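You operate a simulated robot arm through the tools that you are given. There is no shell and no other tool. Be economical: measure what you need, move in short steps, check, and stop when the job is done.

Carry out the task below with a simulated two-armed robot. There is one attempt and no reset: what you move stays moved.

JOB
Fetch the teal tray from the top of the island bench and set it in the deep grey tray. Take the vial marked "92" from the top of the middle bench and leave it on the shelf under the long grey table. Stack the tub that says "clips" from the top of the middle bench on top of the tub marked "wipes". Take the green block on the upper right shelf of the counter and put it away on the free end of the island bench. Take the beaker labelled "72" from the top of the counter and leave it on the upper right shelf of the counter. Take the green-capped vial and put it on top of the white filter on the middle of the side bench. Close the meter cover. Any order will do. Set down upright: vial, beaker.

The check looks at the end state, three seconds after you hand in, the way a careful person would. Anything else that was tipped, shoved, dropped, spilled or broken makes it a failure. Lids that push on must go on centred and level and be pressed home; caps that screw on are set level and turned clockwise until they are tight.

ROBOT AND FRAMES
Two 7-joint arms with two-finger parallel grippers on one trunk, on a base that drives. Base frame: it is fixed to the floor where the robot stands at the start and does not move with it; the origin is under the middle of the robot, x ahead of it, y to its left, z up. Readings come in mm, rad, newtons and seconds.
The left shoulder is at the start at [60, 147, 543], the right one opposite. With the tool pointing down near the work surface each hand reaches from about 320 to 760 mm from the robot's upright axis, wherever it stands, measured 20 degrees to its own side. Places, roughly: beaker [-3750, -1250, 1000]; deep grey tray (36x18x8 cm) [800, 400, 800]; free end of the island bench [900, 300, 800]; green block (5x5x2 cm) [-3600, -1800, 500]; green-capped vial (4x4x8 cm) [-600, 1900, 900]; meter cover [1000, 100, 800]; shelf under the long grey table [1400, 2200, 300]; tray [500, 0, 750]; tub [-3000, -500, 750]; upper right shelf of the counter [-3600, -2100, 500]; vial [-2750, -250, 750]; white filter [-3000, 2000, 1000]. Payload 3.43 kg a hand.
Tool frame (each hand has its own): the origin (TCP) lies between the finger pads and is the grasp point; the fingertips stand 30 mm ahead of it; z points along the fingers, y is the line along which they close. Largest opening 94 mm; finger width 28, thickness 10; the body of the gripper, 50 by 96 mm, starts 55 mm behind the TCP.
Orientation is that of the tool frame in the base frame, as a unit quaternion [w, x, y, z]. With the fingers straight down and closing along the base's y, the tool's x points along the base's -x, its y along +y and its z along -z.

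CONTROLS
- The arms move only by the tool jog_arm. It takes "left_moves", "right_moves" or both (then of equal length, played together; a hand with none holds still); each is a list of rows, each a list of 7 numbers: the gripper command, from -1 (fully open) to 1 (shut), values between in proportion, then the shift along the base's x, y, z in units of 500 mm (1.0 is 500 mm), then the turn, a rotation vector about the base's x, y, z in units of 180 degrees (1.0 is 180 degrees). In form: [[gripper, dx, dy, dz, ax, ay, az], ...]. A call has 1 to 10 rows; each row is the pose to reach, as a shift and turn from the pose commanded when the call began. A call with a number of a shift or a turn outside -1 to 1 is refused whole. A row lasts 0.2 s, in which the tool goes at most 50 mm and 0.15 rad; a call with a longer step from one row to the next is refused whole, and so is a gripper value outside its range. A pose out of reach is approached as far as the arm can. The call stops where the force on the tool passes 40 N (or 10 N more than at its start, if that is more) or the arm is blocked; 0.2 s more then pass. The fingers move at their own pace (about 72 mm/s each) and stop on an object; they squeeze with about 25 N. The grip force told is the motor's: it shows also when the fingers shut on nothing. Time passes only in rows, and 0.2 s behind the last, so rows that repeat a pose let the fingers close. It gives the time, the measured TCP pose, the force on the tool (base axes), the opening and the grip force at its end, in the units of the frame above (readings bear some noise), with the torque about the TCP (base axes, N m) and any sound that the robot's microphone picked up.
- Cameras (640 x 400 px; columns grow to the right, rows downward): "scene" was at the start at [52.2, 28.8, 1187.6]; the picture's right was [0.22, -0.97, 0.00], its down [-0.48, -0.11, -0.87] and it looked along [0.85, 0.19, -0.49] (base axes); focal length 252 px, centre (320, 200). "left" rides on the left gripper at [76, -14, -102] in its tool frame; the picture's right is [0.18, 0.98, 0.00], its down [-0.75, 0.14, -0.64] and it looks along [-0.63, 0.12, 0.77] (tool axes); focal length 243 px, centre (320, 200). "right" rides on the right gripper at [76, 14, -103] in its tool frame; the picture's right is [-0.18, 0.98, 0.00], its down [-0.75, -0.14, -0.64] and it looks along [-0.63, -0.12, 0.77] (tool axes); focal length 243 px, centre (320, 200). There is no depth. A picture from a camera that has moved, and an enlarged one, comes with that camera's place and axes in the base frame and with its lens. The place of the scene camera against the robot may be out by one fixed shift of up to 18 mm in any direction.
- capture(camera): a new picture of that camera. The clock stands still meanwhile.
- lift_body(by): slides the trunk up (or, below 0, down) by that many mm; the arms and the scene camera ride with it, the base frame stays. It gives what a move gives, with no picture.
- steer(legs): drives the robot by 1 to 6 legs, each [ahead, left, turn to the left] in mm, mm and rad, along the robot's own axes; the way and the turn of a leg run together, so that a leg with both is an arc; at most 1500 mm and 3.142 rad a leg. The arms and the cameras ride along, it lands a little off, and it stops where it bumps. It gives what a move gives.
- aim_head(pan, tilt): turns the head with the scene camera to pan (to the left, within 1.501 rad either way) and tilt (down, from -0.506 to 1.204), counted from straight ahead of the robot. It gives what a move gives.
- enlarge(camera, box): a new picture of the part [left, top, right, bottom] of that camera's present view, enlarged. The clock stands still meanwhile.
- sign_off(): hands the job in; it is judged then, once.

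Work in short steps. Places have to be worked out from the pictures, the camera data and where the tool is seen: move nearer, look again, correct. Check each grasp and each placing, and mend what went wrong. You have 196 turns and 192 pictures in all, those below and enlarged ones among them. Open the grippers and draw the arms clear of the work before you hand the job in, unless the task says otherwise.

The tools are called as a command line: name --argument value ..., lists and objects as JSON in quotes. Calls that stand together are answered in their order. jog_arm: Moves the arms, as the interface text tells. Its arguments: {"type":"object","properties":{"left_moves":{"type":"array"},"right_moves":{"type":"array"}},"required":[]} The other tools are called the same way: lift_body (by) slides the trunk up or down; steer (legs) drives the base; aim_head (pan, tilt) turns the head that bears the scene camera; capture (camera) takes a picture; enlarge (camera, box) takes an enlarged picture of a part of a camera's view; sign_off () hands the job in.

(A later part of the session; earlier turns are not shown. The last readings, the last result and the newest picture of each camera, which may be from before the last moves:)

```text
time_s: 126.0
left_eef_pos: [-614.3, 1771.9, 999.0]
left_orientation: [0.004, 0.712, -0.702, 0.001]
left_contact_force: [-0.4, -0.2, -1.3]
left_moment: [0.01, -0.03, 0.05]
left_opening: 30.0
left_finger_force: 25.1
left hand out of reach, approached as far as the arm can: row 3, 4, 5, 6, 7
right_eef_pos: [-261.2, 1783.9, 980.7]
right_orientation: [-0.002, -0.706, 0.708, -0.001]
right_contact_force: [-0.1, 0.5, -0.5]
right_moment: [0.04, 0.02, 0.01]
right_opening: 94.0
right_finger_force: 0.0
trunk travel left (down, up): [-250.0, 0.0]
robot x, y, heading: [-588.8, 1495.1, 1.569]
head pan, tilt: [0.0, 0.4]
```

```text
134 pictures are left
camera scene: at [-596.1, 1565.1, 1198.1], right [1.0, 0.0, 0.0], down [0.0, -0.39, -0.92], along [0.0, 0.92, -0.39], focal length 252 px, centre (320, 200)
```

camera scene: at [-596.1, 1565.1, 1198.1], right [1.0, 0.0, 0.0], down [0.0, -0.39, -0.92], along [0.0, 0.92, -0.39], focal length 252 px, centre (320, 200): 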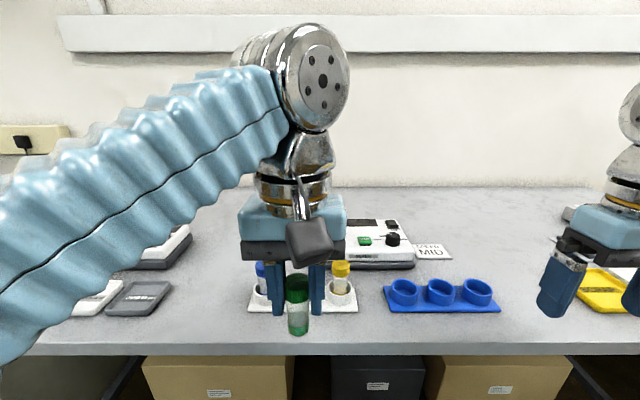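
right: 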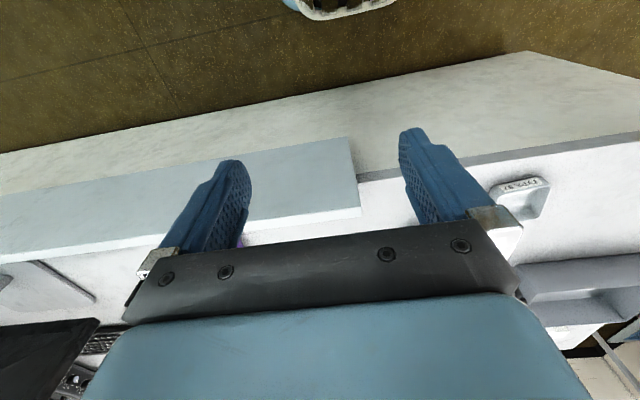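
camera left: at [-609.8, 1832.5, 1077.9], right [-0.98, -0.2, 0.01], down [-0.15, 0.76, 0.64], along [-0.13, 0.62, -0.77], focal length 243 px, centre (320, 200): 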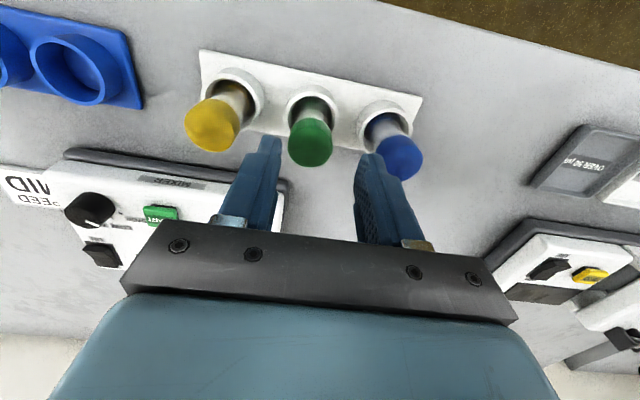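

Vial held upright. I back off and look along the wall to the left for the side bench and its filter.

steer --legs '[[-400, 0, 0]]'

aim_head --pan 1.1 --tilt 0.25

capture --camera "scene"

```text
time_s: 128.5
left_eef_pos: [-613.2, 1373.3, 999.4]
left_orientation: [0.005, 0.712, -0.703, 0.0]
left_contact_force: [-0.8, 0.2, -0.4]
left_moment: [-0.04, 0.03, -0.02]
left_opening: 30.1
left_finger_force: 25.5
right_eef_pos: [-263.0, 1384.5, 980.2]
right_orientation: [0.0, -0.706, 0.708, -0.001]
right_contact_force: [-0.1, 0.2, -0.6]
right_moment: [-0.02, -0.01, 0.0]
right_opening: 94.1
right_finger_force: 0.1
trunk travel left (down, up): [-250.0, 0.0]
robot x, y, heading: [-591.7, 1094.3, 1.567]
head pan, tilt: [0.0, 0.4]
```

```text
time_s: 129.8
left_eef_pos: [-615.7, 1372.3, 997.9]
left_orientation: [0.006, 0.712, -0.703, 0.001]
left_contact_force: [0.5, 0.4, 0.5]
left_moment: [-0.03, 0.0, 0.01]
left_opening: 30.1
left_finger_force: 24.6
right_eef_pos: [-261.8, 1385.8, 980.4]
right_orientation: [-0.002, -0.706, 0.708, -0.001]
right_contact_force: [-0.2, 0.1, -0.1]
right_moment: [0.0, -0.01, -0.01]
right_opening: 93.9
right_finger_force: 0.0
trunk travel left (down, up): [-250.0, 0.0]
robot x, y, heading: [-592.6, 1090.9, 1.57]
head pan, tilt: [1.1, 0.25]
```

```text
133 pictures are left
camera scene: at [-680.1, 1115.7, 1212.1], right [0.46, 0.89, 0.0], down [0.22, -0.11, -0.97], along [-0.86, 0.44, -0.25], focal length 252 px, centre (320, 200)
```

scene: 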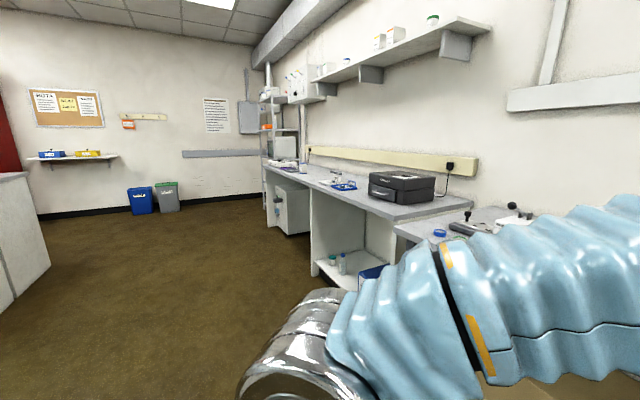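

Clear floor. I strafe left about 2200 mm to face the side bench's middle.

steer --legs '[[0, 1100, 0], [0, 1100, 0]]'

aim_head --pan 0.4 --tilt 0.35

capture --camera "scene"

aim_head --pan -0.25 --tilt 0.35

capture --camera "scene"

```text
time_s: 140.7
left_eef_pos: [-2815.6, 1355.0, 998.2]
left_orientation: [0.006, 0.711, -0.703, 0.001]
left_contact_force: [0.9, -0.2, -0.1]
left_moment: [-0.01, 0.0, 0.0]
left_opening: 29.8
left_finger_force: 24.5
right_eef_pos: [-2463.6, 1367.6, 981.3]
right_orientation: [-0.001, -0.706, 0.708, -0.001]
right_contact_force: [0.2, 0.2, 0.0]
right_moment: [0.0, 0.0, 0.0]
right_opening: 94.0
right_finger_force: 0.2
trunk travel left (down, up): [-250.0, 0.0]
robot x, y, heading: [-2791.2, 1077.0, 1.565]
head pan, tilt: [1.1, 0.25]
```

```text
time_s: 141.8
left_eef_pos: [-2816.1, 1356.9, 998.2]
left_orientation: [0.006, 0.711, -0.703, 0.001]
left_contact_force: [0.5, 0.1, -1.5]
left_moment: [0.05, 0.02, 0.0]
left_opening: 29.7
left_finger_force: 25.1
right_eef_pos: [-2462.9, 1366.7, 981.6]
right_orientation: [-0.001, -0.706, 0.708, -0.001]
right_contact_force: [-0.6, 0.0, -0.8]
right_moment: [0.01, -0.04, -0.03]
right_opening: 93.9
right_finger_force: 0.0
trunk travel left (down, up): [-250.0, 0.0]
robot x, y, heading: [-2793.2, 1078.6, 1.564]
head pan, tilt: [0.4, 0.351]
```

```text
132 pictures are left
camera scene: at [-2834.6, 1141.8, 1202.7], right [0.92, 0.39, 0.0], down [0.13, -0.32, -0.94], along [-0.36, 0.87, -0.34], focal length 252 px, centre (320, 200)
```

scene: 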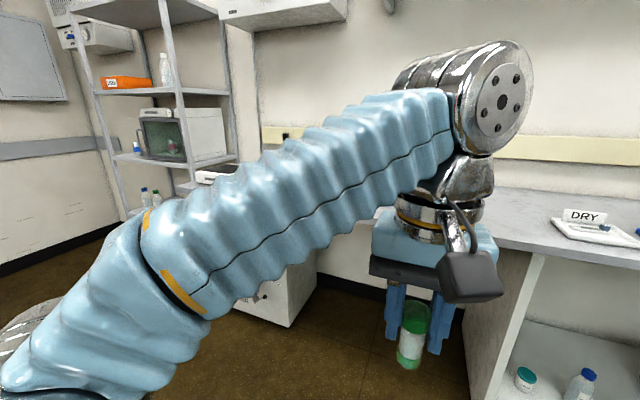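

```text
time_s: 142.8
left_eef_pos: [-2817.1, 1353.6, 999.5]
left_orientation: [0.006, 0.711, -0.703, 0.001]
left_contact_force: [-0.5, 0.9, -0.1]
left_moment: [-0.02, -0.06, 0.01]
left_opening: 30.0
left_finger_force: 25.2
right_eef_pos: [-2463.8, 1366.7, 980.2]
right_orientation: [-0.001, -0.705, 0.709, -0.002]
right_contact_force: [0.6, -0.2, -0.1]
right_moment: [-0.01, 0.01, -0.02]
right_opening: 94.1
right_finger_force: 0.0
trunk travel left (down, up): [-250.0, 0.0]
robot x, y, heading: [-2788.2, 1073.9, 1.565]
head pan, tilt: [-0.25, 0.351]
```

```text
131 pictures are left
camera scene: at [-2775.3, 1146.1, 1202.6], right [0.97, -0.25, 0.0], down [-0.09, -0.33, -0.94], along [0.23, 0.91, -0.34], focal length 252 px, centre (320, 200)
```

scene: 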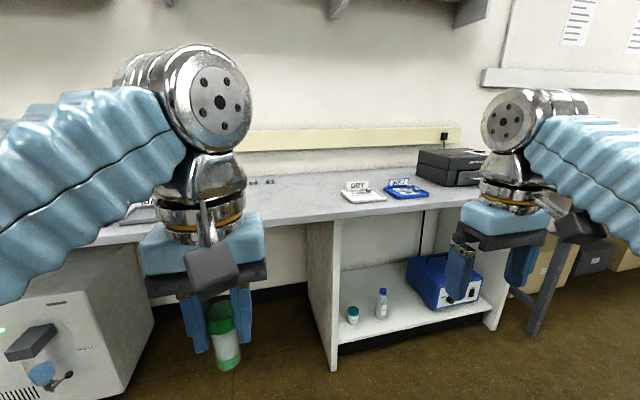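

The filter is likely hidden behind my left hand. I move the hand to the right and look.

jog_arm --left_moves '[[1, 0.08, 0, 0, 0, 0, 0], [1, 0.16, 0, 0, 0, 0, 0], [1, 0.22, -0.02, 0, 0, 0, 0]]'

aim_head --pan 0.2 --tilt 0.35

capture --camera "scene"

enlarge --camera "scene" --box '[150, 150, 350, 260]'

```text
time_s: 143.6
left_eef_pos: [-2755.3, 1355.6, 997.2]
left_orientation: [0.003, 0.711, -0.703, 0.001]
left_contact_force: [-0.9, 0.2, -0.9]
left_moment: [0.0, 0.02, -0.02]
left_opening: 29.6
left_finger_force: 25.3
left hand out of reach, approached as far as the arm can: row 2, 3
right_eef_pos: [-2464.3, 1366.9, 980.5]
right_orientation: [-0.001, -0.706, 0.708, -0.001]
right_contact_force: [-0.9, -0.7, 0.3]
right_moment: [0.06, 0.01, 0.04]
right_opening: 93.8
right_finger_force: 0.1
trunk travel left (down, up): [-250.0, 0.0]
robot x, y, heading: [-2791.8, 1078.7, 1.567]
head pan, tilt: [-0.25, 0.351]
```

```text
time_s: 144.5
left_eef_pos: [-2756.6, 1355.3, 996.1]
left_orientation: [0.003, 0.712, -0.702, 0.001]
left_contact_force: [0.1, -0.3, -0.5]
left_moment: [-0.01, -0.02, 0.0]
left_opening: 29.8
left_finger_force: 25.1
right_eef_pos: [-2464.0, 1367.3, 980.0]
right_orientation: [-0.001, -0.706, 0.708, 0.0]
right_contact_force: [-0.9, 0.3, -0.5]
right_moment: [0.03, 0.0, 0.03]
right_opening: 94.1
right_finger_force: 0.1
trunk travel left (down, up): [-250.0, 0.0]
robot x, y, heading: [-2791.5, 1077.7, 1.562]
head pan, tilt: [0.201, 0.351]
```

```text
130 pictures are left
camera scene: at [-2816.7, 1147.3, 1202.6], right [0.98, 0.2, 0.0], down [0.07, -0.34, -0.94], along [-0.18, 0.92, -0.34], focal length 252 px, centre (320, 200)
```

scene: 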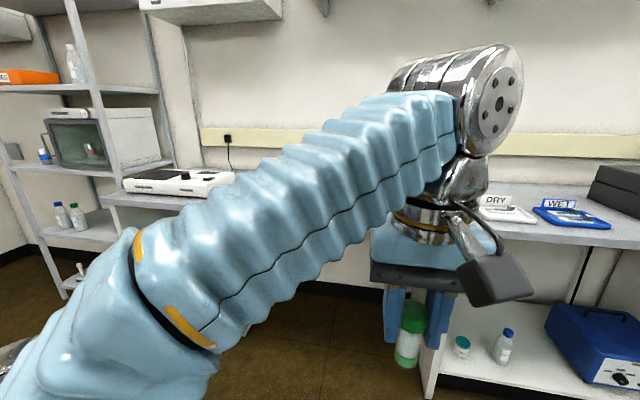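

```text
3.20 times, centred on (250, 205) of scene
camera zoom: at [-2816.7, 1147.3, 1202.6], right [0.98, 0.2, 0.0], down [0.07, -0.34, -0.94], along [-0.18, 0.92, -0.34], focal length 806 px, centre (544, 184)
```

zoom: 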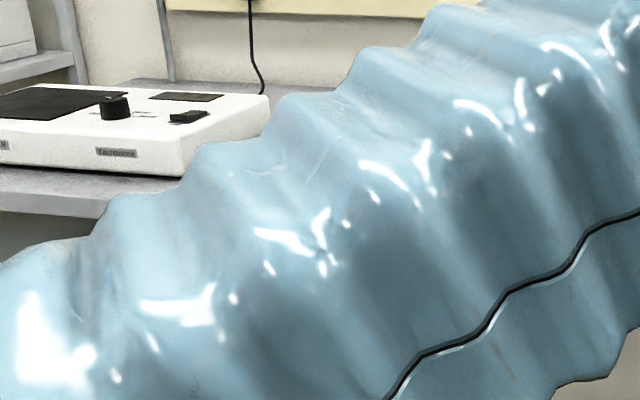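

The arm still hides the middle. I swing the left hand outward instead.

jog_arm --left_moves '[[1, -0.09, 0, 0, 0, 0, 0], [1, -0.18, 0, 0, 0, 0, 0], [1, -0.27, 0, 0, 0, 0, 0], [1, -0.36, 0, 0, 0, 0, 0], [1, -0.45, 0, 0, 0, 0, 0], [1, -0.54, 0, 0, 0, 0, 0], [1, -0.63, 0, 0, 0, 0, 0]]'

aim_head --pan 0.1 --tilt 0.35

capture --camera "scene"

```text
time_s: 146.1
left_eef_pos: [-3075.8, 1355.1, 995.0]
left_orientation: [0.006, 0.711, -0.703, 0.001]
left_contact_force: [0.4, 0.9, -0.7]
left_moment: [-0.05, 0.02, 0.02]
left_opening: 30.2
left_finger_force: 25.0
left hand out of reach, approached as far as the arm can: row 4
right_eef_pos: [-2463.5, 1368.1, 980.0]
right_orientation: [-0.001, -0.707, 0.708, -0.001]
right_contact_force: [1.2, 0.0, -0.8]
right_moment: [0.01, 0.03, 0.02]
right_opening: 93.8
right_finger_force: 0.1
trunk travel left (down, up): [-250.0, 0.0]
robot x, y, heading: [-2791.5, 1078.4, 1.565]
head pan, tilt: [0.201, 0.351]
```

```text
time_s: 146.8
left_eef_pos: [-3075.1, 1355.3, 995.7]
left_orientation: [0.005, 0.711, -0.704, 0.001]
left_contact_force: [0.3, 0.5, -0.5]
left_moment: [0.0, 0.01, 0.05]
left_opening: 30.0
left_finger_force: 25.1
right_eef_pos: [-2464.1, 1367.6, 979.6]
right_orientation: [-0.002, -0.706, 0.708, -0.002]
right_contact_force: [0.4, 0.1, -0.9]
right_moment: [-0.01, 0.03, 0.01]
right_opening: 93.8
right_finger_force: 0.1
trunk travel left (down, up): [-250.0, 0.0]
robot x, y, heading: [-2791.1, 1073.7, 1.566]
head pan, tilt: [0.099, 0.351]
```

```text
128 pictures are left
camera scene: at [-2807.5, 1148.6, 1202.6], right [1.0, 0.1, 0.0], down [0.03, -0.34, -0.94], along [-0.09, 0.93, -0.34], focal length 252 px, centre (320, 200)
```

scene: 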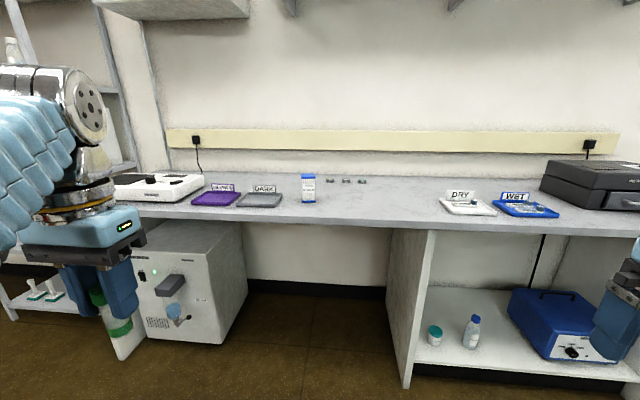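

enlarge --camera "scene" --box '[190, 150, 400, 240]'

enlarge --camera "scene" --box '[400, 150, 580, 240]'

```text
3.05 times, centred on (295, 195) of scene
camera zoom: at [-2807.5, 1148.6, 1202.6], right [1.0, 0.1, 0.0], down [0.03, -0.34, -0.94], along [-0.09, 0.93, -0.34], focal length 768 px, centre (396, 215)
```

zoom: 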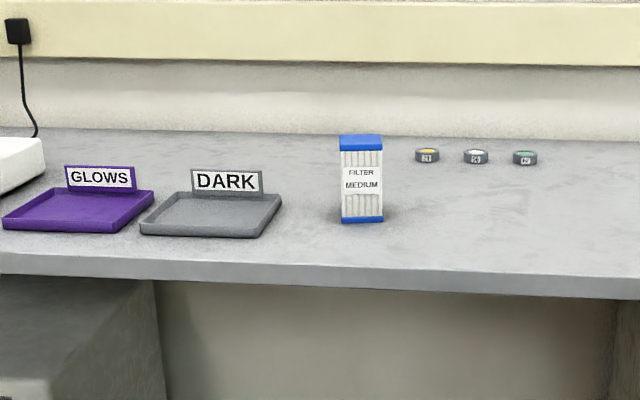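

```text
3.56 times, centred on (490, 195) of scene
camera zoom: at [-2807.5, 1148.6, 1202.6], right [1.0, 0.1, 0.0], down [0.03, -0.34, -0.94], along [-0.09, 0.93, -0.34], focal length 896 px, centre (-284, 218)
```

zoom: 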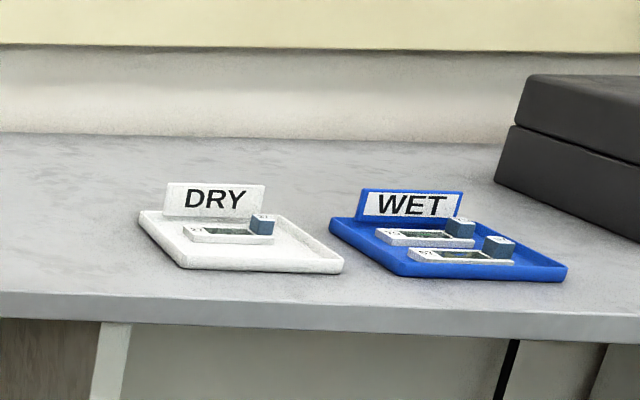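

The filter ("FILTER MEDIUM", white with blue ends) stands near x≈−2936. I drive closer to triangulate its height.

steer --legs '[[350, 60, 0]]'

capture --camera "scene"

enlarge --camera "scene" --box '[190, 160, 400, 280]'

```text
time_s: 149.0
left_eef_pos: [-3132.2, 1703.8, 996.1]
left_orientation: [0.006, 0.71, -0.704, 0.0]
left_contact_force: [0.0, 0.1, -0.2]
left_moment: [0.03, 0.02, 0.0]
left_opening: 29.8
left_finger_force: 24.6
right_eef_pos: [-2520.6, 1711.2, 980.4]
right_orientation: [-0.001, -0.704, 0.711, -0.001]
right_contact_force: [0.3, 0.0, -0.6]
right_moment: [-0.01, 0.02, -0.02]
right_opening: 93.8
right_finger_force: 0.0
trunk travel left (down, up): [-250.0, 0.0]
robot x, y, heading: [-2845.4, 1426.0, 1.561]
head pan, tilt: [0.099, 0.351]
```

```text
125 pictures are left
camera scene: at [-2865.6, 1495.5, 1202.7], right [1.0, 0.09, 0.0], down [0.03, -0.34, -0.94], along [-0.08, 0.94, -0.34], focal length 252 px, centre (320, 200)
```

scene: 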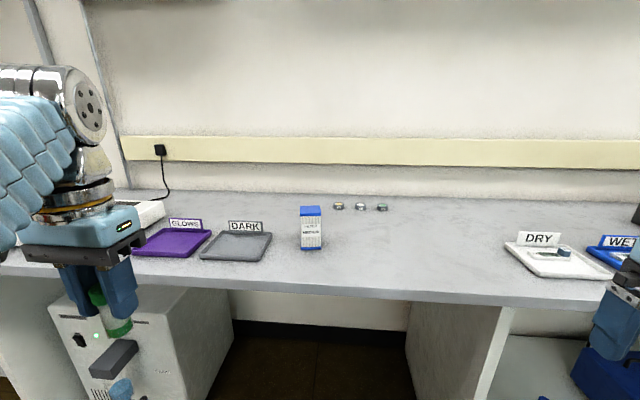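

```text
3.05 times, centred on (295, 220) of scene
camera zoom: at [-2865.6, 1495.5, 1202.7], right [1.0, 0.09, 0.0], down [0.03, -0.34, -0.94], along [-0.08, 0.94, -0.34], focal length 768 px, centre (396, 139)
```

zoom: 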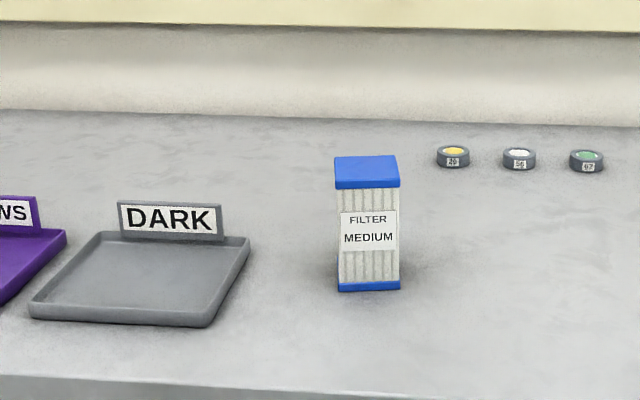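

Table z≈850, filter top z≈948 near [−2937, 2095]. With this high grip I can't lift the vial high enough, so I'll set it down on the free bench area and regrip it lower. First I bring the hand in and drive up.

jog_arm --left_moves '[[1, 0.09, 0, 0, 0, 0, 0], [1, 0.18, 0, 0, 0, 0, 0], [1, 0.27, 0, 0, 0, 0, 0], [1, 0.36, 0, 0, 0, 0, 0], [1, 0.44, 0, 0, 0, 0, 0]]'

steer --legs '[[250, 0, 0.01]]'

aim_head --pan 0.1 --tilt 0.55

capture --camera "scene"

capture --camera "left"

```text
time_s: 150.2
left_eef_pos: [-2911.0, 1704.7, 997.5]
left_orientation: [0.005, 0.709, -0.705, 0.002]
left_contact_force: [-0.3, 0.4, -0.6]
left_moment: [0.0, -0.01, 0.02]
left_opening: 29.9
left_finger_force: 24.9
right_eef_pos: [-2520.6, 1712.2, 980.5]
right_orientation: [-0.001, -0.703, 0.711, -0.002]
right_contact_force: [-1.5, 0.4, 0.9]
right_moment: [0.06, -0.05, 0.04]
right_opening: 94.0
right_finger_force: 0.0
trunk travel left (down, up): [-250.0, 0.0]
robot x, y, heading: [-2851.1, 1426.7, 1.564]
head pan, tilt: [0.099, 0.351]
```

```text
time_s: 152.0
left_eef_pos: [-2912.3, 1952.4, 997.0]
left_orientation: [0.005, 0.712, -0.702, 0.0]
left_contact_force: [-0.3, -1.6, 0.2]
left_moment: [0.01, -0.01, -0.01]
left_opening: 30.1
left_finger_force: 24.7
right_eef_pos: [-2521.3, 1964.1, 981.6]
right_orientation: [-0.001, -0.707, 0.708, -0.001]
right_contact_force: [1.2, -0.6, 0.4]
right_moment: [0.01, 0.04, 0.01]
right_opening: 94.1
right_finger_force: 0.1
trunk travel left (down, up): [-250.0, 0.0]
robot x, y, heading: [-2848.3, 1672.9, 1.569]
head pan, tilt: [0.099, 0.351]
```

```text
time_s: 152.8
left_eef_pos: [-2910.1, 1952.8, 995.3]
left_orientation: [0.006, 0.712, -0.702, 0.001]
left_contact_force: [-0.6, -0.3, -0.5]
left_moment: [0.0, 0.01, -0.02]
left_opening: 29.8
left_finger_force: 24.8
right_eef_pos: [-2520.0, 1963.7, 980.8]
right_orientation: [0.001, 0.707, -0.707, 0.001]
right_contact_force: [0.1, 0.8, -0.3]
right_moment: [0.02, -0.02, -0.02]
right_opening: 93.9
right_finger_force: 0.1
trunk travel left (down, up): [-250.0, 0.0]
robot x, y, heading: [-2848.4, 1672.6, 1.57]
head pan, tilt: [0.099, 0.55]
```

```text
123 pictures are left
camera scene: at [-2864.4, 1740.6, 1184.4], right [1.0, 0.1, 0.0], down [0.05, -0.52, -0.85], along [-0.08, 0.85, -0.52], focal length 252 px, centre (320, 200)
```

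scene: 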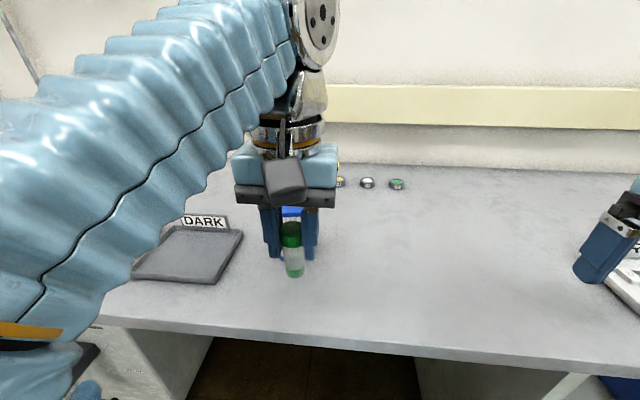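

```text
122 pictures are left
camera left: at [-2896.6, 1878.7, 1100.0], right [-0.98, -0.2, 0.01], down [-0.15, 0.76, 0.64], along [-0.13, 0.62, -0.77], focal length 243 px, centre (320, 200)
```

left: 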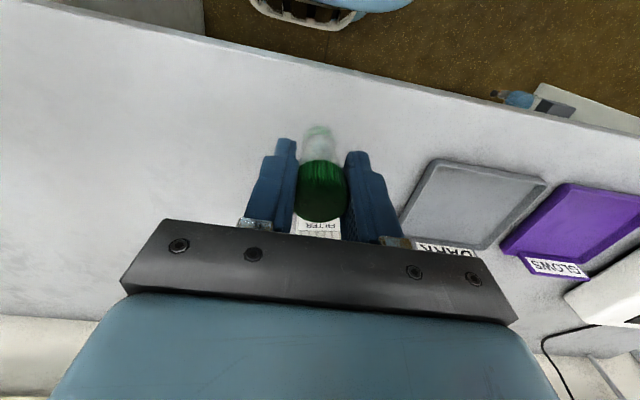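

I set the vial down at about [−2860, 1985], clear of the filter.

jog_arm --left_moves '[[1, 0.05, 0.03, -0.02, 0, 0, 0], [1, 0.1, 0.065, -0.06, 0, 0, 0], [1, 0.1, 0.065, -0.11, 0, 0, 0], [1, 0.1, 0.065, -0.15, 0, 0, 0], [1, 0.1, 0.065, -0.155, 0, 0, 0]]'

enlarge --camera "scene" --box '[250, 170, 410, 310]'

```text
time_s: 154.0
left_eef_pos: [-2863.2, 1984.3, 919.0]
left_orientation: [0.006, 0.712, -0.702, 0.001]
left_contact_force: [0.1, -0.3, -0.2]
left_moment: [0.03, 0.0, -0.03]
left_opening: 29.7
left_finger_force: 25.2
right_eef_pos: [-2522.3, 1964.1, 980.0]
right_orientation: [-0.001, -0.707, 0.707, -0.002]
right_contact_force: [-0.4, 0.3, 0.4]
right_moment: [0.01, 0.01, 0.01]
right_opening: 94.1
right_finger_force: 0.0
trunk travel left (down, up): [-250.0, 0.0]
robot x, y, heading: [-2848.0, 1674.8, 1.574]
head pan, tilt: [0.099, 0.55]
```

```text
2.86 times, centred on (330, 240) of scene
camera zoom: at [-2864.5, 1740.5, 1184.4], right [1.0, 0.1, 0.0], down [0.05, -0.52, -0.85], along [-0.08, 0.85, -0.52], focal length 720 px, centre (291, 86)
```

zoom: 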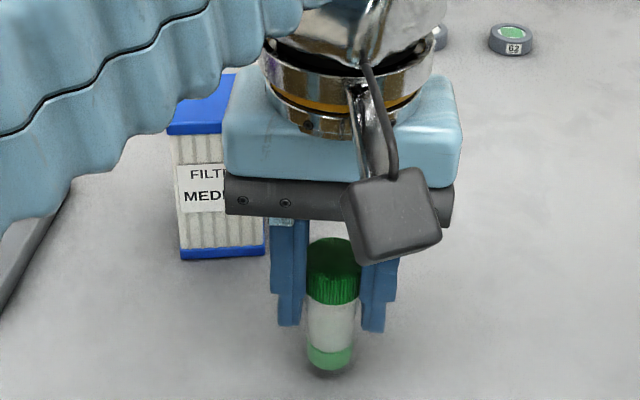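

Just above the surface; I lower in small steps until contact.

jog_arm --left_moves '[[1, 0, 0, -0.006, 0, 0, 0], [1, 0, 0, -0.012, 0, 0, 0], [1, 0, 0, -0.018, 0, 0, 0], [1, 0, 0, -0.024, 0, 0, 0]]'

```text
time_s: 155.0
left_eef_pos: [-2861.3, 1985.8, 908.3]
left_orientation: [0.004, 0.712, -0.702, 0.001]
left_contact_force: [-2.7, 2.4, 20.1]
left_moment: [0.07, 0.07, -0.03]
left_opening: 29.5
left_finger_force: 24.8
right_eef_pos: [-2520.6, 1963.1, 980.8]
right_orientation: [-0.001, -0.707, 0.707, -0.001]
right_contact_force: [-0.3, 0.2, -1.1]
right_moment: [0.05, 0.0, 0.02]
right_opening: 94.1
right_finger_force: 0.0
trunk travel left (down, up): [-250.0, 0.0]
robot x, y, heading: [-2849.5, 1670.5, 1.568]
head pan, tilt: [0.099, 0.55]
```

The vial stands on the bench. I open slightly, go down 20 mm along it and regrip low.

jog_arm --left_moves '[[1, 0, 0, 0.004, 0, 0, 0], [0.05, 0, 0, 0.004, 0, 0, 0], [0.05, 0, 0, 0.004, 0, 0, 0], [0.05, 0, 0, -0.02, 0, 0, 0], [0.05, 0, 0, -0.04, 0, 0, 0], [0.5, 0, 0, -0.04, 0, 0, 0], [1, 0, 0, -0.04, 0, 0, 0], [1, 0, 0, -0.04, 0, 0, 0]]'

enlarge --camera "scene" --box '[250, 170, 410, 310]'

```text
time_s: 156.8
left_eef_pos: [-2862.0, 1984.6, 887.0]
left_orientation: [0.006, 0.712, -0.702, 0.0]
left_contact_force: [0.6, 0.8, 1.3]
left_moment: [0.06, -0.02, 0.0]
left_opening: 29.6
left_finger_force: 25.1
right_eef_pos: [-2521.0, 1963.3, 980.2]
right_orientation: [-0.001, -0.707, 0.708, -0.002]
right_contact_force: [0.1, -0.6, 0.6]
right_moment: [-0.01, -0.01, 0.01]
right_opening: 94.2
right_finger_force: 0.0
trunk travel left (down, up): [-250.0, 0.0]
robot x, y, heading: [-2852.5, 1670.7, 1.568]
head pan, tilt: [0.099, 0.55]
```

```text
2.86 times, centred on (330, 240) of scene
camera zoom: at [-2864.4, 1740.5, 1184.4], right [1.0, 0.1, 0.0], down [0.05, -0.52, -0.85], along [-0.08, 0.85, -0.52], focal length 720 px, centre (291, 86)
```

zoom: 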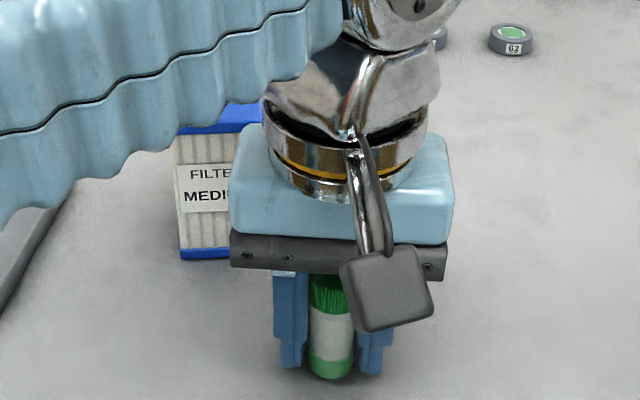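

Regripped low. I lift to about 990 at this distance and check the filter with the wrist camera.

jog_arm --left_moves '[[1, 0, 0, 0.06, 0, 0, 0], [1, 0, -0.02, 0.14, 0, 0, 0], [1, 0, -0.04, 0.205, 0, 0, 0], [1, 0, -0.04, 0.208, 0, 0, 0]]'

capture --camera "left"

enlarge --camera "scene" --box '[220, 150, 420, 310]'

```text
time_s: 157.8
left_eef_pos: [-2861.0, 1963.5, 991.2]
left_orientation: [0.006, 0.712, -0.702, 0.001]
left_contact_force: [-0.3, -0.5, -0.4]
left_moment: [0.01, 0.03, -0.01]
left_opening: 29.8
left_finger_force: 25.4
right_eef_pos: [-2522.0, 1962.9, 979.9]
right_orientation: [-0.001, -0.707, 0.708, -0.001]
right_contact_force: [-0.1, 0.2, 0.0]
right_moment: [0.01, -0.01, 0.0]
right_opening: 94.0
right_finger_force: 0.0
trunk travel left (down, up): [-250.0, 0.0]
robot x, y, heading: [-2850.1, 1673.5, 1.571]
head pan, tilt: [0.099, 0.55]
```

```text
119 pictures are left
camera left: at [-2846.4, 1889.7, 1095.2], right [-0.98, -0.2, 0.01], down [-0.15, 0.76, 0.64], along [-0.13, 0.62, -0.77], focal length 243 px, centre (320, 200)
```

left: 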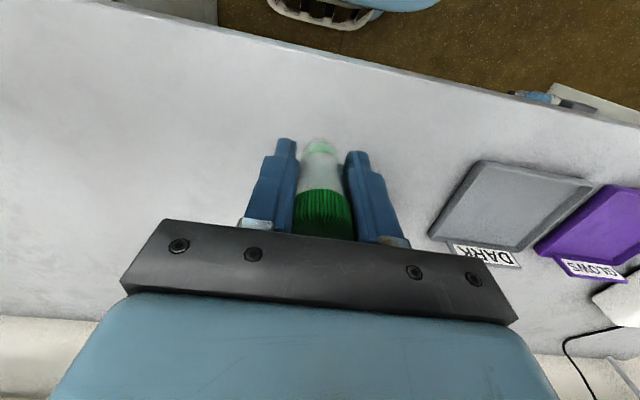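

```text
2.50 times, centred on (320, 230) of scene
camera zoom: at [-2864.4, 1740.5, 1184.4], right [1.0, 0.1, 0.0], down [0.05, -0.52, -0.85], along [-0.08, 0.85, -0.52], focal length 630 px, centre (320, 125)
```

zoom: 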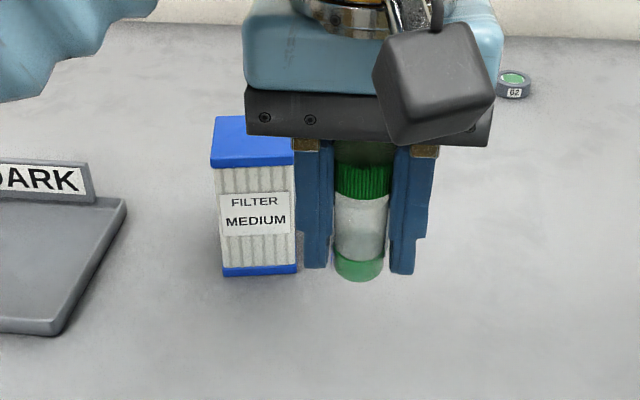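

The hand gives the scene camera's bias (+14 mm in y, −5 in x), so the filter centre is about [−2939, 2089]. I drive 70 mm ahead for reach.

steer --legs '[[70, 0, 0]]'

jog_arm --left_moves '[[1, 0, 0, 0.012, 0, 0, 0], [1, 0, 0, 0.018, 0, 0, 0]]'

```text
time_s: 158.8
left_eef_pos: [-2862.3, 2034.1, 991.1]
left_orientation: [0.005, 0.712, -0.702, 0.0]
left_contact_force: [-0.6, -0.4, -0.6]
left_moment: [0.01, 0.0, 0.01]
left_opening: 29.5
left_finger_force: 25.2
right_eef_pos: [-2522.3, 2034.0, 979.7]
right_orientation: [-0.001, -0.707, 0.708, -0.001]
right_contact_force: [-0.4, 0.9, 0.1]
right_moment: [0.01, 0.01, 0.0]
right_opening: 94.0
right_finger_force: 0.1
trunk travel left (down, up): [-250.0, 0.0]
robot x, y, heading: [-2847.3, 1743.5, 1.57]
head pan, tilt: [0.099, 0.55]
```

```text
time_s: 159.4
left_eef_pos: [-2862.4, 2033.3, 998.9]
left_orientation: [0.004, 0.712, -0.703, 0.0]
left_contact_force: [0.1, -0.5, -1.1]
left_moment: [-0.04, 0.01, 0.02]
left_opening: 29.6
left_finger_force: 24.6
right_eef_pos: [-2522.5, 2033.8, 980.3]
right_orientation: [-0.001, -0.706, 0.708, -0.001]
right_contact_force: [-0.1, -1.1, 0.9]
right_moment: [0.01, -0.02, -0.05]
right_opening: 94.1
right_finger_force: 0.1
trunk travel left (down, up): [-250.0, 0.0]
robot x, y, heading: [-2848.7, 1745.9, 1.573]
head pan, tilt: [0.099, 0.55]
```

z 999 reached. I slide sideways in front of the filter first, then look.

jog_arm --left_moves '[[1, -0.08, -0.02, 0, 0, 0, 0], [1, -0.154, -0.02, 0, 0, 0, 0], [1, -0.154, 0.0, 0, 0, 0, 0]]'

enlarge --camera "scene" --box '[180, 180, 380, 340]'

capture --camera "left"

```text
time_s: 160.2
left_eef_pos: [-2938.7, 2034.6, 999.5]
left_orientation: [0.006, 0.712, -0.702, 0.0]
left_contact_force: [0.0, -0.5, 0.8]
left_moment: [-0.01, 0.01, -0.01]
left_opening: 29.8
left_finger_force: 25.3
right_eef_pos: [-2522.0, 2033.1, 980.7]
right_orientation: [-0.001, -0.706, 0.708, -0.002]
right_contact_force: [-0.1, -0.6, -0.1]
right_moment: [0.02, 0.0, 0.0]
right_opening: 94.0
right_finger_force: 0.1
trunk travel left (down, up): [-250.0, 0.0]
robot x, y, heading: [-2849.5, 1742.9, 1.572]
head pan, tilt: [0.099, 0.55]
```

```text
2.50 times, centred on (280, 260) of scene
camera zoom: at [-2864.4, 1811.3, 1184.4], right [1.0, 0.1, 0.0], down [0.05, -0.52, -0.85], along [-0.08, 0.85, -0.52], focal length 630 px, centre (420, 50)
```

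zoom: 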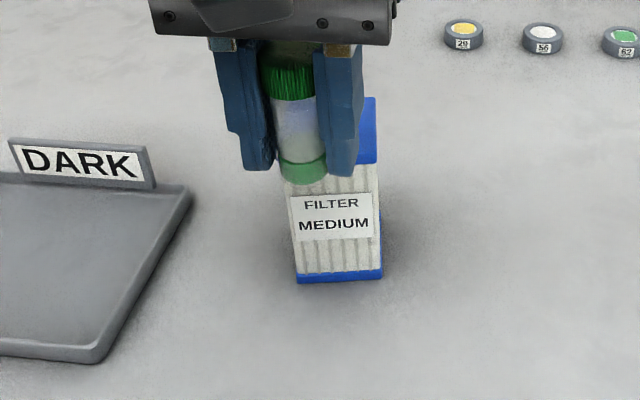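

```text
116 pictures are left
camera left: at [-2923.9, 1960.5, 1102.8], right [-0.98, -0.2, 0.01], down [-0.15, 0.76, 0.64], along [-0.13, 0.62, -0.77], focal length 243 px, centre (320, 200)
```

left: 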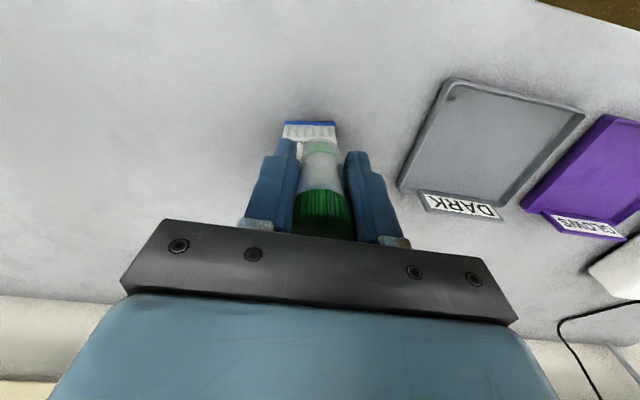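

Both cameras agree: filter front face y≈2059, x≈−2937, so its centre is about [−2938, 2088]. I move the vial over it.

jog_arm --left_moves '[[1, 0.001, 0.06, 0.003, 0, 0, 0], [1, 0.001, 0.107, 0.003, 0, 0, 0], [1, 0.001, 0.107, 0.003, 0, 0, 0]]'

enlarge --camera "scene" --box '[180, 160, 380, 320]'

```text
time_s: 161.0
left_eef_pos: [-2937.4, 2071.6, 999.6]
left_orientation: [0.004, 0.711, -0.703, 0.001]
left_contact_force: [1.4, 0.5, -0.3]
left_moment: [-0.02, -0.01, -0.01]
left_opening: 29.7
left_finger_force: 25.7
left hand out of reach, approached as far as the arm can: row 2, 3
right_eef_pos: [-2521.4, 2035.0, 980.7]
right_orientation: [-0.001, -0.706, 0.708, -0.002]
right_contact_force: [-0.4, 0.8, 0.6]
right_moment: [0.01, 0.03, -0.03]
right_opening: 93.8
right_finger_force: 0.2
trunk travel left (down, up): [-250.0, 0.0]
robot x, y, heading: [-2849.6, 1745.8, 1.571]
head pan, tilt: [0.099, 0.55]
```

```text
2.50 times, centred on (280, 240) of scene
camera zoom: at [-2864.3, 1811.3, 1184.4], right [1.0, 0.1, 0.0], down [0.05, -0.52, -0.85], along [-0.08, 0.85, -0.52], focal length 630 px, centre (420, 100)
```

zoom: 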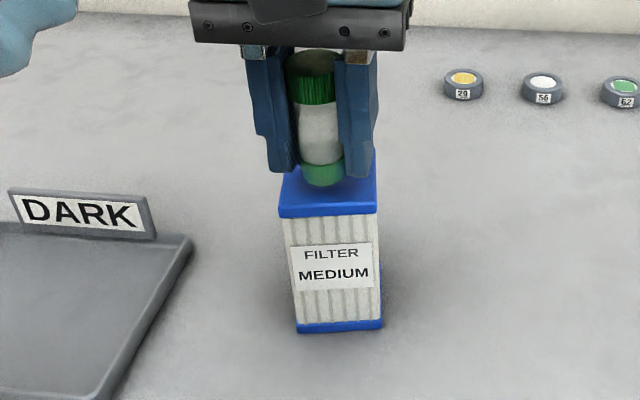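

17 mm short because of reach; I drive 18 mm ahead.

steer --legs '[[18, 0, 0]]'

enlarge --camera "scene" --box '[180, 160, 380, 320]'

capture --camera "left"

```text
time_s: 161.8
left_eef_pos: [-2937.6, 2090.7, 999.6]
left_orientation: [0.005, 0.713, -0.702, 0.0]
left_contact_force: [0.3, -0.5, -1.3]
left_moment: [0.03, 0.0, -0.01]
left_opening: 29.4
left_finger_force: 24.6
right_eef_pos: [-2522.0, 2051.6, 980.9]
right_orientation: [-0.001, -0.706, 0.708, -0.001]
right_contact_force: [0.2, 0.2, -0.4]
right_moment: [0.02, 0.02, -0.03]
right_opening: 93.9
right_finger_force: 0.1
trunk travel left (down, up): [-250.0, 0.0]
robot x, y, heading: [-2850.2, 1760.7, 1.573]
head pan, tilt: [0.099, 0.55]
```

```text
2.50 times, centred on (280, 240) of scene
camera zoom: at [-2864.3, 1829.4, 1184.4], right [1.0, 0.1, 0.0], down [0.05, -0.52, -0.85], along [-0.08, 0.85, -0.52], focal length 630 px, centre (420, 100)
```

zoom: 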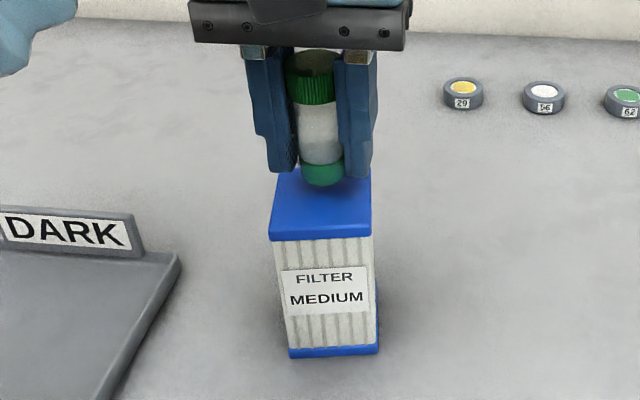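

```text
113 pictures are left
camera left: at [-2922.8, 2015.4, 1103.3], right [-0.98, -0.2, 0.01], down [-0.15, 0.76, 0.64], along [-0.13, 0.62, -0.77], focal length 243 px, centre (320, 200)
```

left: 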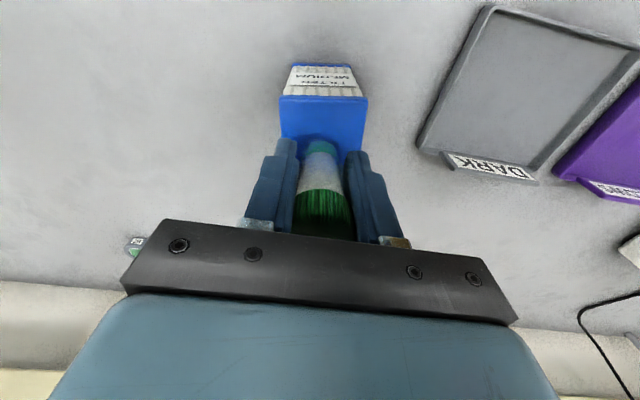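

The vial is centred over the filter within a few millimetres. I lower slowly to contact.

jog_arm --left_moves '[[1, 0.003, 0, -0.01, 0, 0, 0], [1, 0.003, 0, -0.018, 0, 0, 0], [1, 0.003, 0, -0.024, 0, 0, 0], [1, 0.003, 0, -0.028, 0, 0, 0]]'

enlarge --camera "scene" --box '[220, 180, 340, 290]'

```text
time_s: 162.8
left_eef_pos: [-2935.5, 2088.8, 986.5]
left_orientation: [0.004, 0.712, -0.702, 0.0]
left_contact_force: [-1.3, 1.2, 19.7]
left_moment: [0.02, -0.02, 0.01]
left_opening: 29.8
left_finger_force: 25.2
right_eef_pos: [-2521.3, 2052.8, 980.4]
right_orientation: [-0.001, -0.707, 0.707, -0.002]
right_contact_force: [-0.4, 0.1, -0.3]
right_moment: [0.02, 0.0, 0.01]
right_opening: 93.9
right_finger_force: 0.0
trunk travel left (down, up): [-250.0, 0.0]
robot x, y, heading: [-2847.0, 1761.2, 1.569]
head pan, tilt: [0.099, 0.55]
```

```text
3.64 times, centred on (280, 235) of scene
camera zoom: at [-2864.2, 1829.0, 1184.6], right [1.0, 0.1, 0.0], down [0.05, -0.52, -0.85], along [-0.08, 0.85, -0.52], focal length 916 px, centre (466, 73)
```

zoom: 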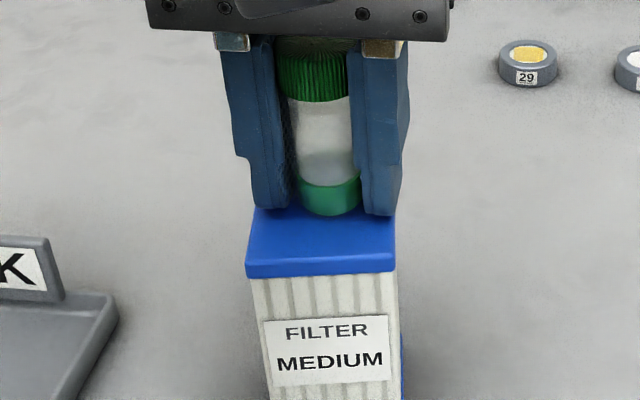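

Contact. Before releasing I verify the fore-aft centring with an enlarged wrist view.

enlarge --camera "left" --box '[240, 40, 410, 240]'

enlarge --camera "right" --box '[0, 0, 640, 400]'

```text
2.00 times, centred on (325, 140) of left
camera zoom: at [-2921.1, 2014.5, 1090.0], right [-0.98, -0.2, 0.01], down [-0.15, 0.76, 0.64], along [-0.13, 0.62, -0.77], focal length 485 px, centre (310, 320)
```

zoom: 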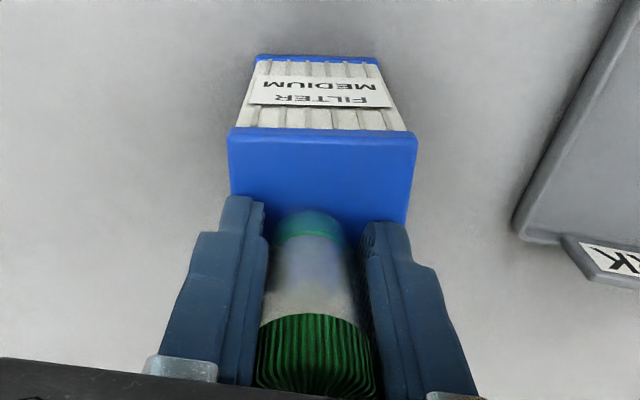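

```text
1.00 times, centred on (320, 200) of right (not enlarged: the box is as wide or as high as the picture)
camera zoom: at [-2536.1, 1977.4, 1083.7], right [-0.98, 0.19, 0.0], down [0.14, 0.76, 0.64], along [0.12, 0.63, -0.77], focal length 243 px, centre (320, 200)
```

zoom: 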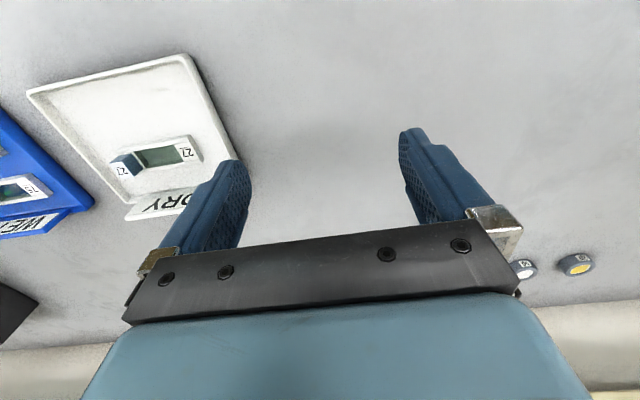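

The vial's centre is ~37 mm behind the filter's front edge; with a ~54–60 mm deep top I want it about 9 mm nearer. I lift a little, shift and lower again.

jog_arm --left_moves '[[1, 0, 0, 0.012, 0, 0, 0], [1, -0.001, -0.018, 0.012, 0, 0, 0], [1, -0.001, -0.018, 0.006, 0, 0, 0], [1, -0.001, -0.018, 0.001, 0, 0, 0]]'

enlarge --camera "left" --box '[240, 40, 410, 240]'

```text
time_s: 163.8
left_eef_pos: [-2937.3, 2081.5, 987.5]
left_orientation: [0.003, 0.712, -0.702, -0.001]
left_contact_force: [-0.1, 1.4, 13.0]
left_moment: [0.0, 0.04, -0.04]
left_opening: 29.1
left_finger_force: 25.3
right_eef_pos: [-2522.3, 2052.6, 980.9]
right_orientation: [-0.001, -0.706, 0.708, -0.002]
right_contact_force: [-1.0, 0.2, -0.4]
right_moment: [0.02, 0.01, -0.01]
right_opening: 94.0
right_finger_force: 0.1
trunk travel left (down, up): [-250.0, 0.0]
robot x, y, heading: [-2850.0, 1760.9, 1.574]
head pan, tilt: [0.099, 0.55]
```

```text
2.00 times, centred on (325, 140) of left
camera zoom: at [-2922.2, 2005.8, 1090.0], right [-0.98, -0.2, 0.01], down [-0.15, 0.76, 0.64], along [-0.13, 0.63, -0.77], focal length 485 px, centre (310, 320)
```

zoom: 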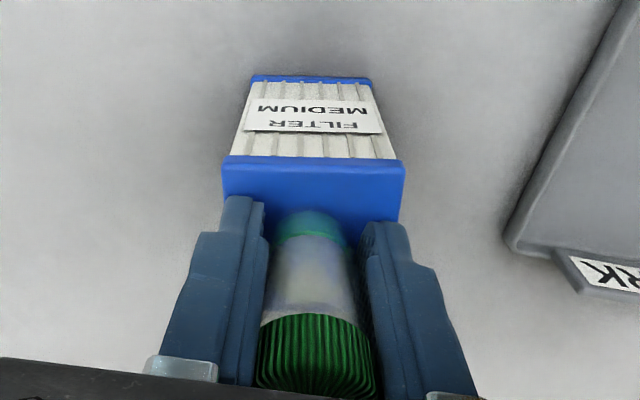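

Well placed. I open the fingers and, as there's no height to rise, slide straight back toward the robot.

jog_arm --left_moves '[[0.2, 0, 0, 0.002, 0, 0, 0], [-0.2, 0, 0, 0.002, 0, 0, 0], [-0.2, 0, 0, 0.002, 0, 0, 0], [-0.2, 0, -0.03, 0.004, 0, 0, 0], [-0.2, 0, -0.07, 0.006, 0, 0, 0], [-0.2, 0, -0.12, 0.006, 0, 0, 0], [-0.2, 0, -0.18, 0.006, 0, 0, 0]]'

enlarge --camera "scene" --box '[180, 140, 380, 320]'

```text
time_s: 165.4
left_eef_pos: [-2949.4, 2011.3, 991.2]
left_orientation: [-0.007, 0.709, -0.705, 0.02]
left_contact_force: [-0.8, 1.3, 0.0]
left_moment: [-0.12, -0.04, 0.02]
left_opening: 56.3
left_finger_force: 0.1
left hand out of reach, approached as far as the arm can: row 7
right_eef_pos: [-2521.4, 2052.5, 980.4]
right_orientation: [-0.002, -0.707, 0.708, -0.001]
right_contact_force: [-0.6, 0.9, -0.7]
right_moment: [-0.05, 0.02, 0.01]
right_opening: 93.9
right_finger_force: 0.0
trunk travel left (down, up): [-250.0, 0.0]
robot x, y, heading: [-2852.7, 1760.1, 1.57]
head pan, tilt: [0.099, 0.55]
```

```text
2.22 times, centred on (280, 230) of scene
camera zoom: at [-2864.2, 1829.6, 1184.4], right [1.0, 0.1, 0.0], down [0.05, -0.52, -0.85], along [-0.08, 0.85, -0.52], focal length 560 px, centre (409, 133)
```

zoom: 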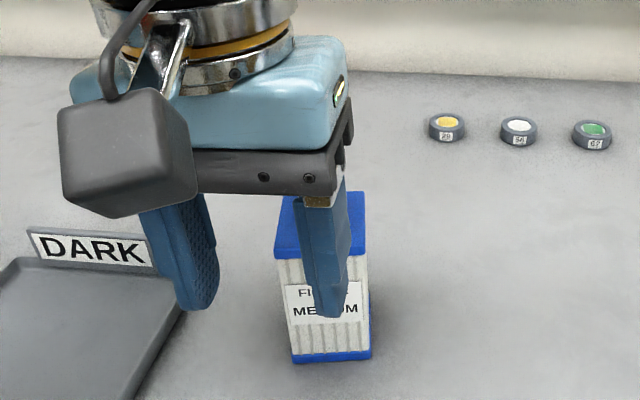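

The hand is free. I drive back 250 mm and view the filter.

steer --legs '[[-250, 0, 0]]'

jog_arm --left_moves '[[-0.2, -0.07, 0.0, -0.03, 0, 0, 0], [-0.2, -0.15, 0.0, -0.04, 0, 0, 0], [-0.2, -0.24, 0.0, -0.04, 0, 0, 0], [-0.2, -0.32, 0.0, -0.04, 0, 0, 0]]'

enlarge --camera "scene" --box '[200, 80, 400, 240]'

```text
time_s: 167.2
left_eef_pos: [-2949.5, 1760.4, 990.5]
left_orientation: [-0.005, 0.71, -0.704, 0.021]
left_contact_force: [0.1, 0.2, -0.4]
left_moment: [0.01, 0.01, 0.01]
left_opening: 56.4
left_finger_force: 0.1
right_eef_pos: [-2521.0, 1800.5, 980.1]
right_orientation: [-0.001, -0.706, 0.708, -0.001]
right_contact_force: [-0.7, 0.0, -0.3]
right_moment: [-0.01, -0.02, -0.02]
right_opening: 94.1
right_finger_force: 0.1
trunk travel left (down, up): [-250.0, 0.0]
robot x, y, heading: [-2847.6, 1510.4, 1.567]
head pan, tilt: [0.099, 0.55]
```

```text
time_s: 168.2
left_eef_pos: [-3107.4, 1759.1, 970.9]
left_orientation: [-0.007, 0.708, -0.706, 0.02]
left_contact_force: [0.0, -0.2, 0.2]
left_moment: [0.01, 0.03, 0.01]
left_opening: 56.3
left_finger_force: 0.0
right_eef_pos: [-2520.7, 1799.8, 981.0]
right_orientation: [-0.001, -0.706, 0.708, -0.002]
right_contact_force: [0.4, 0.0, -0.3]
right_moment: [0.0, 0.04, 0.01]
right_opening: 94.1
right_finger_force: 0.0
trunk travel left (down, up): [-250.0, 0.0]
robot x, y, heading: [-2850.4, 1510.4, 1.571]
head pan, tilt: [0.099, 0.55]
```

```text
2.50 times, centred on (300, 160) of scene
camera zoom: at [-2864.6, 1577.3, 1184.4], right [1.0, 0.1, 0.0], down [0.05, -0.52, -0.85], along [-0.08, 0.85, -0.52], focal length 630 px, centre (370, 300)
```

zoom: 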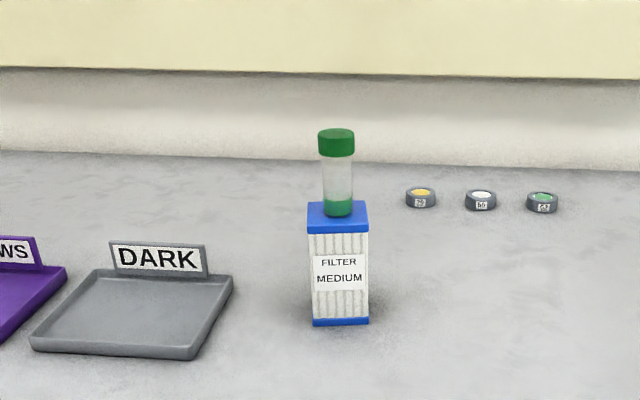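

The green-capped vial stands upright on the filter. Next the middle bench: I back away, turn round and look.

steer --legs '[[-800, 0, 0], [0, 0, 3.14]]'

aim_head --pan 0.0 --tilt 0.4

capture --camera "scene"

```text
time_s: 179.9
left_eef_pos: [-2581.8, 459.4, 969.8]
left_orientation: [-0.021, 0.694, 0.72, -0.007]
left_contact_force: [-0.3, 0.7, -0.5]
left_moment: [0.01, 0.0, 0.0]
left_opening: 56.2
left_finger_force: 0.1
right_eef_pos: [-3166.8, 400.5, 980.4]
right_orientation: [-0.001, 0.697, 0.717, 0.001]
right_contact_force: [-0.9, -0.2, 0.1]
right_moment: [-0.01, 0.0, -0.04]
right_opening: 94.0
right_finger_force: 0.0
trunk travel left (down, up): [-250.0, 0.0]
robot x, y, heading: [-2846.7, 702.5, -1.538]
head pan, tilt: [0.099, 0.55]
```

```text
time_s: 180.6
left_eef_pos: [-2582.7, 460.0, 970.2]
left_orientation: [-0.02, 0.694, 0.72, -0.007]
left_contact_force: [-0.6, -0.4, 0.9]
left_moment: [0.03, 0.01, 0.02]
left_opening: 56.4
left_finger_force: 0.2
right_eef_pos: [-3167.4, 400.6, 979.2]
right_orientation: [0.0, 0.697, 0.717, 0.002]
right_contact_force: [0.5, -0.7, 0.0]
right_moment: [0.04, 0.02, 0.01]
right_opening: 94.1
right_finger_force: 0.1
trunk travel left (down, up): [-250.0, 0.0]
robot x, y, heading: [-2846.1, 700.6, -1.539]
head pan, tilt: [0.0, 0.4]
```

```text
106 pictures are left
camera scene: at [-2852.8, 647.9, 1198.1], right [-1.0, -0.03, 0.0], down [-0.01, 0.39, -0.92], along [0.03, -0.92, -0.39], focal length 252 px, centre (320, 200)
```

scene: 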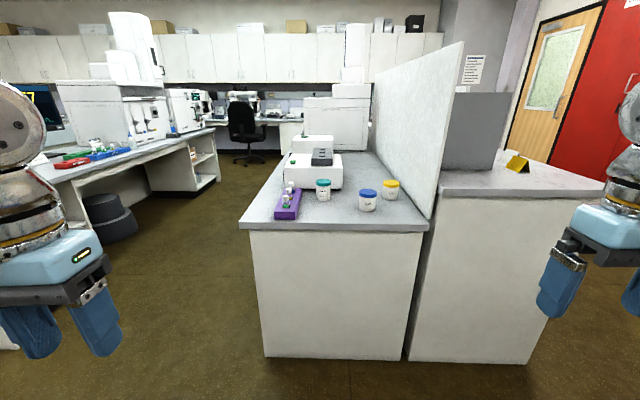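

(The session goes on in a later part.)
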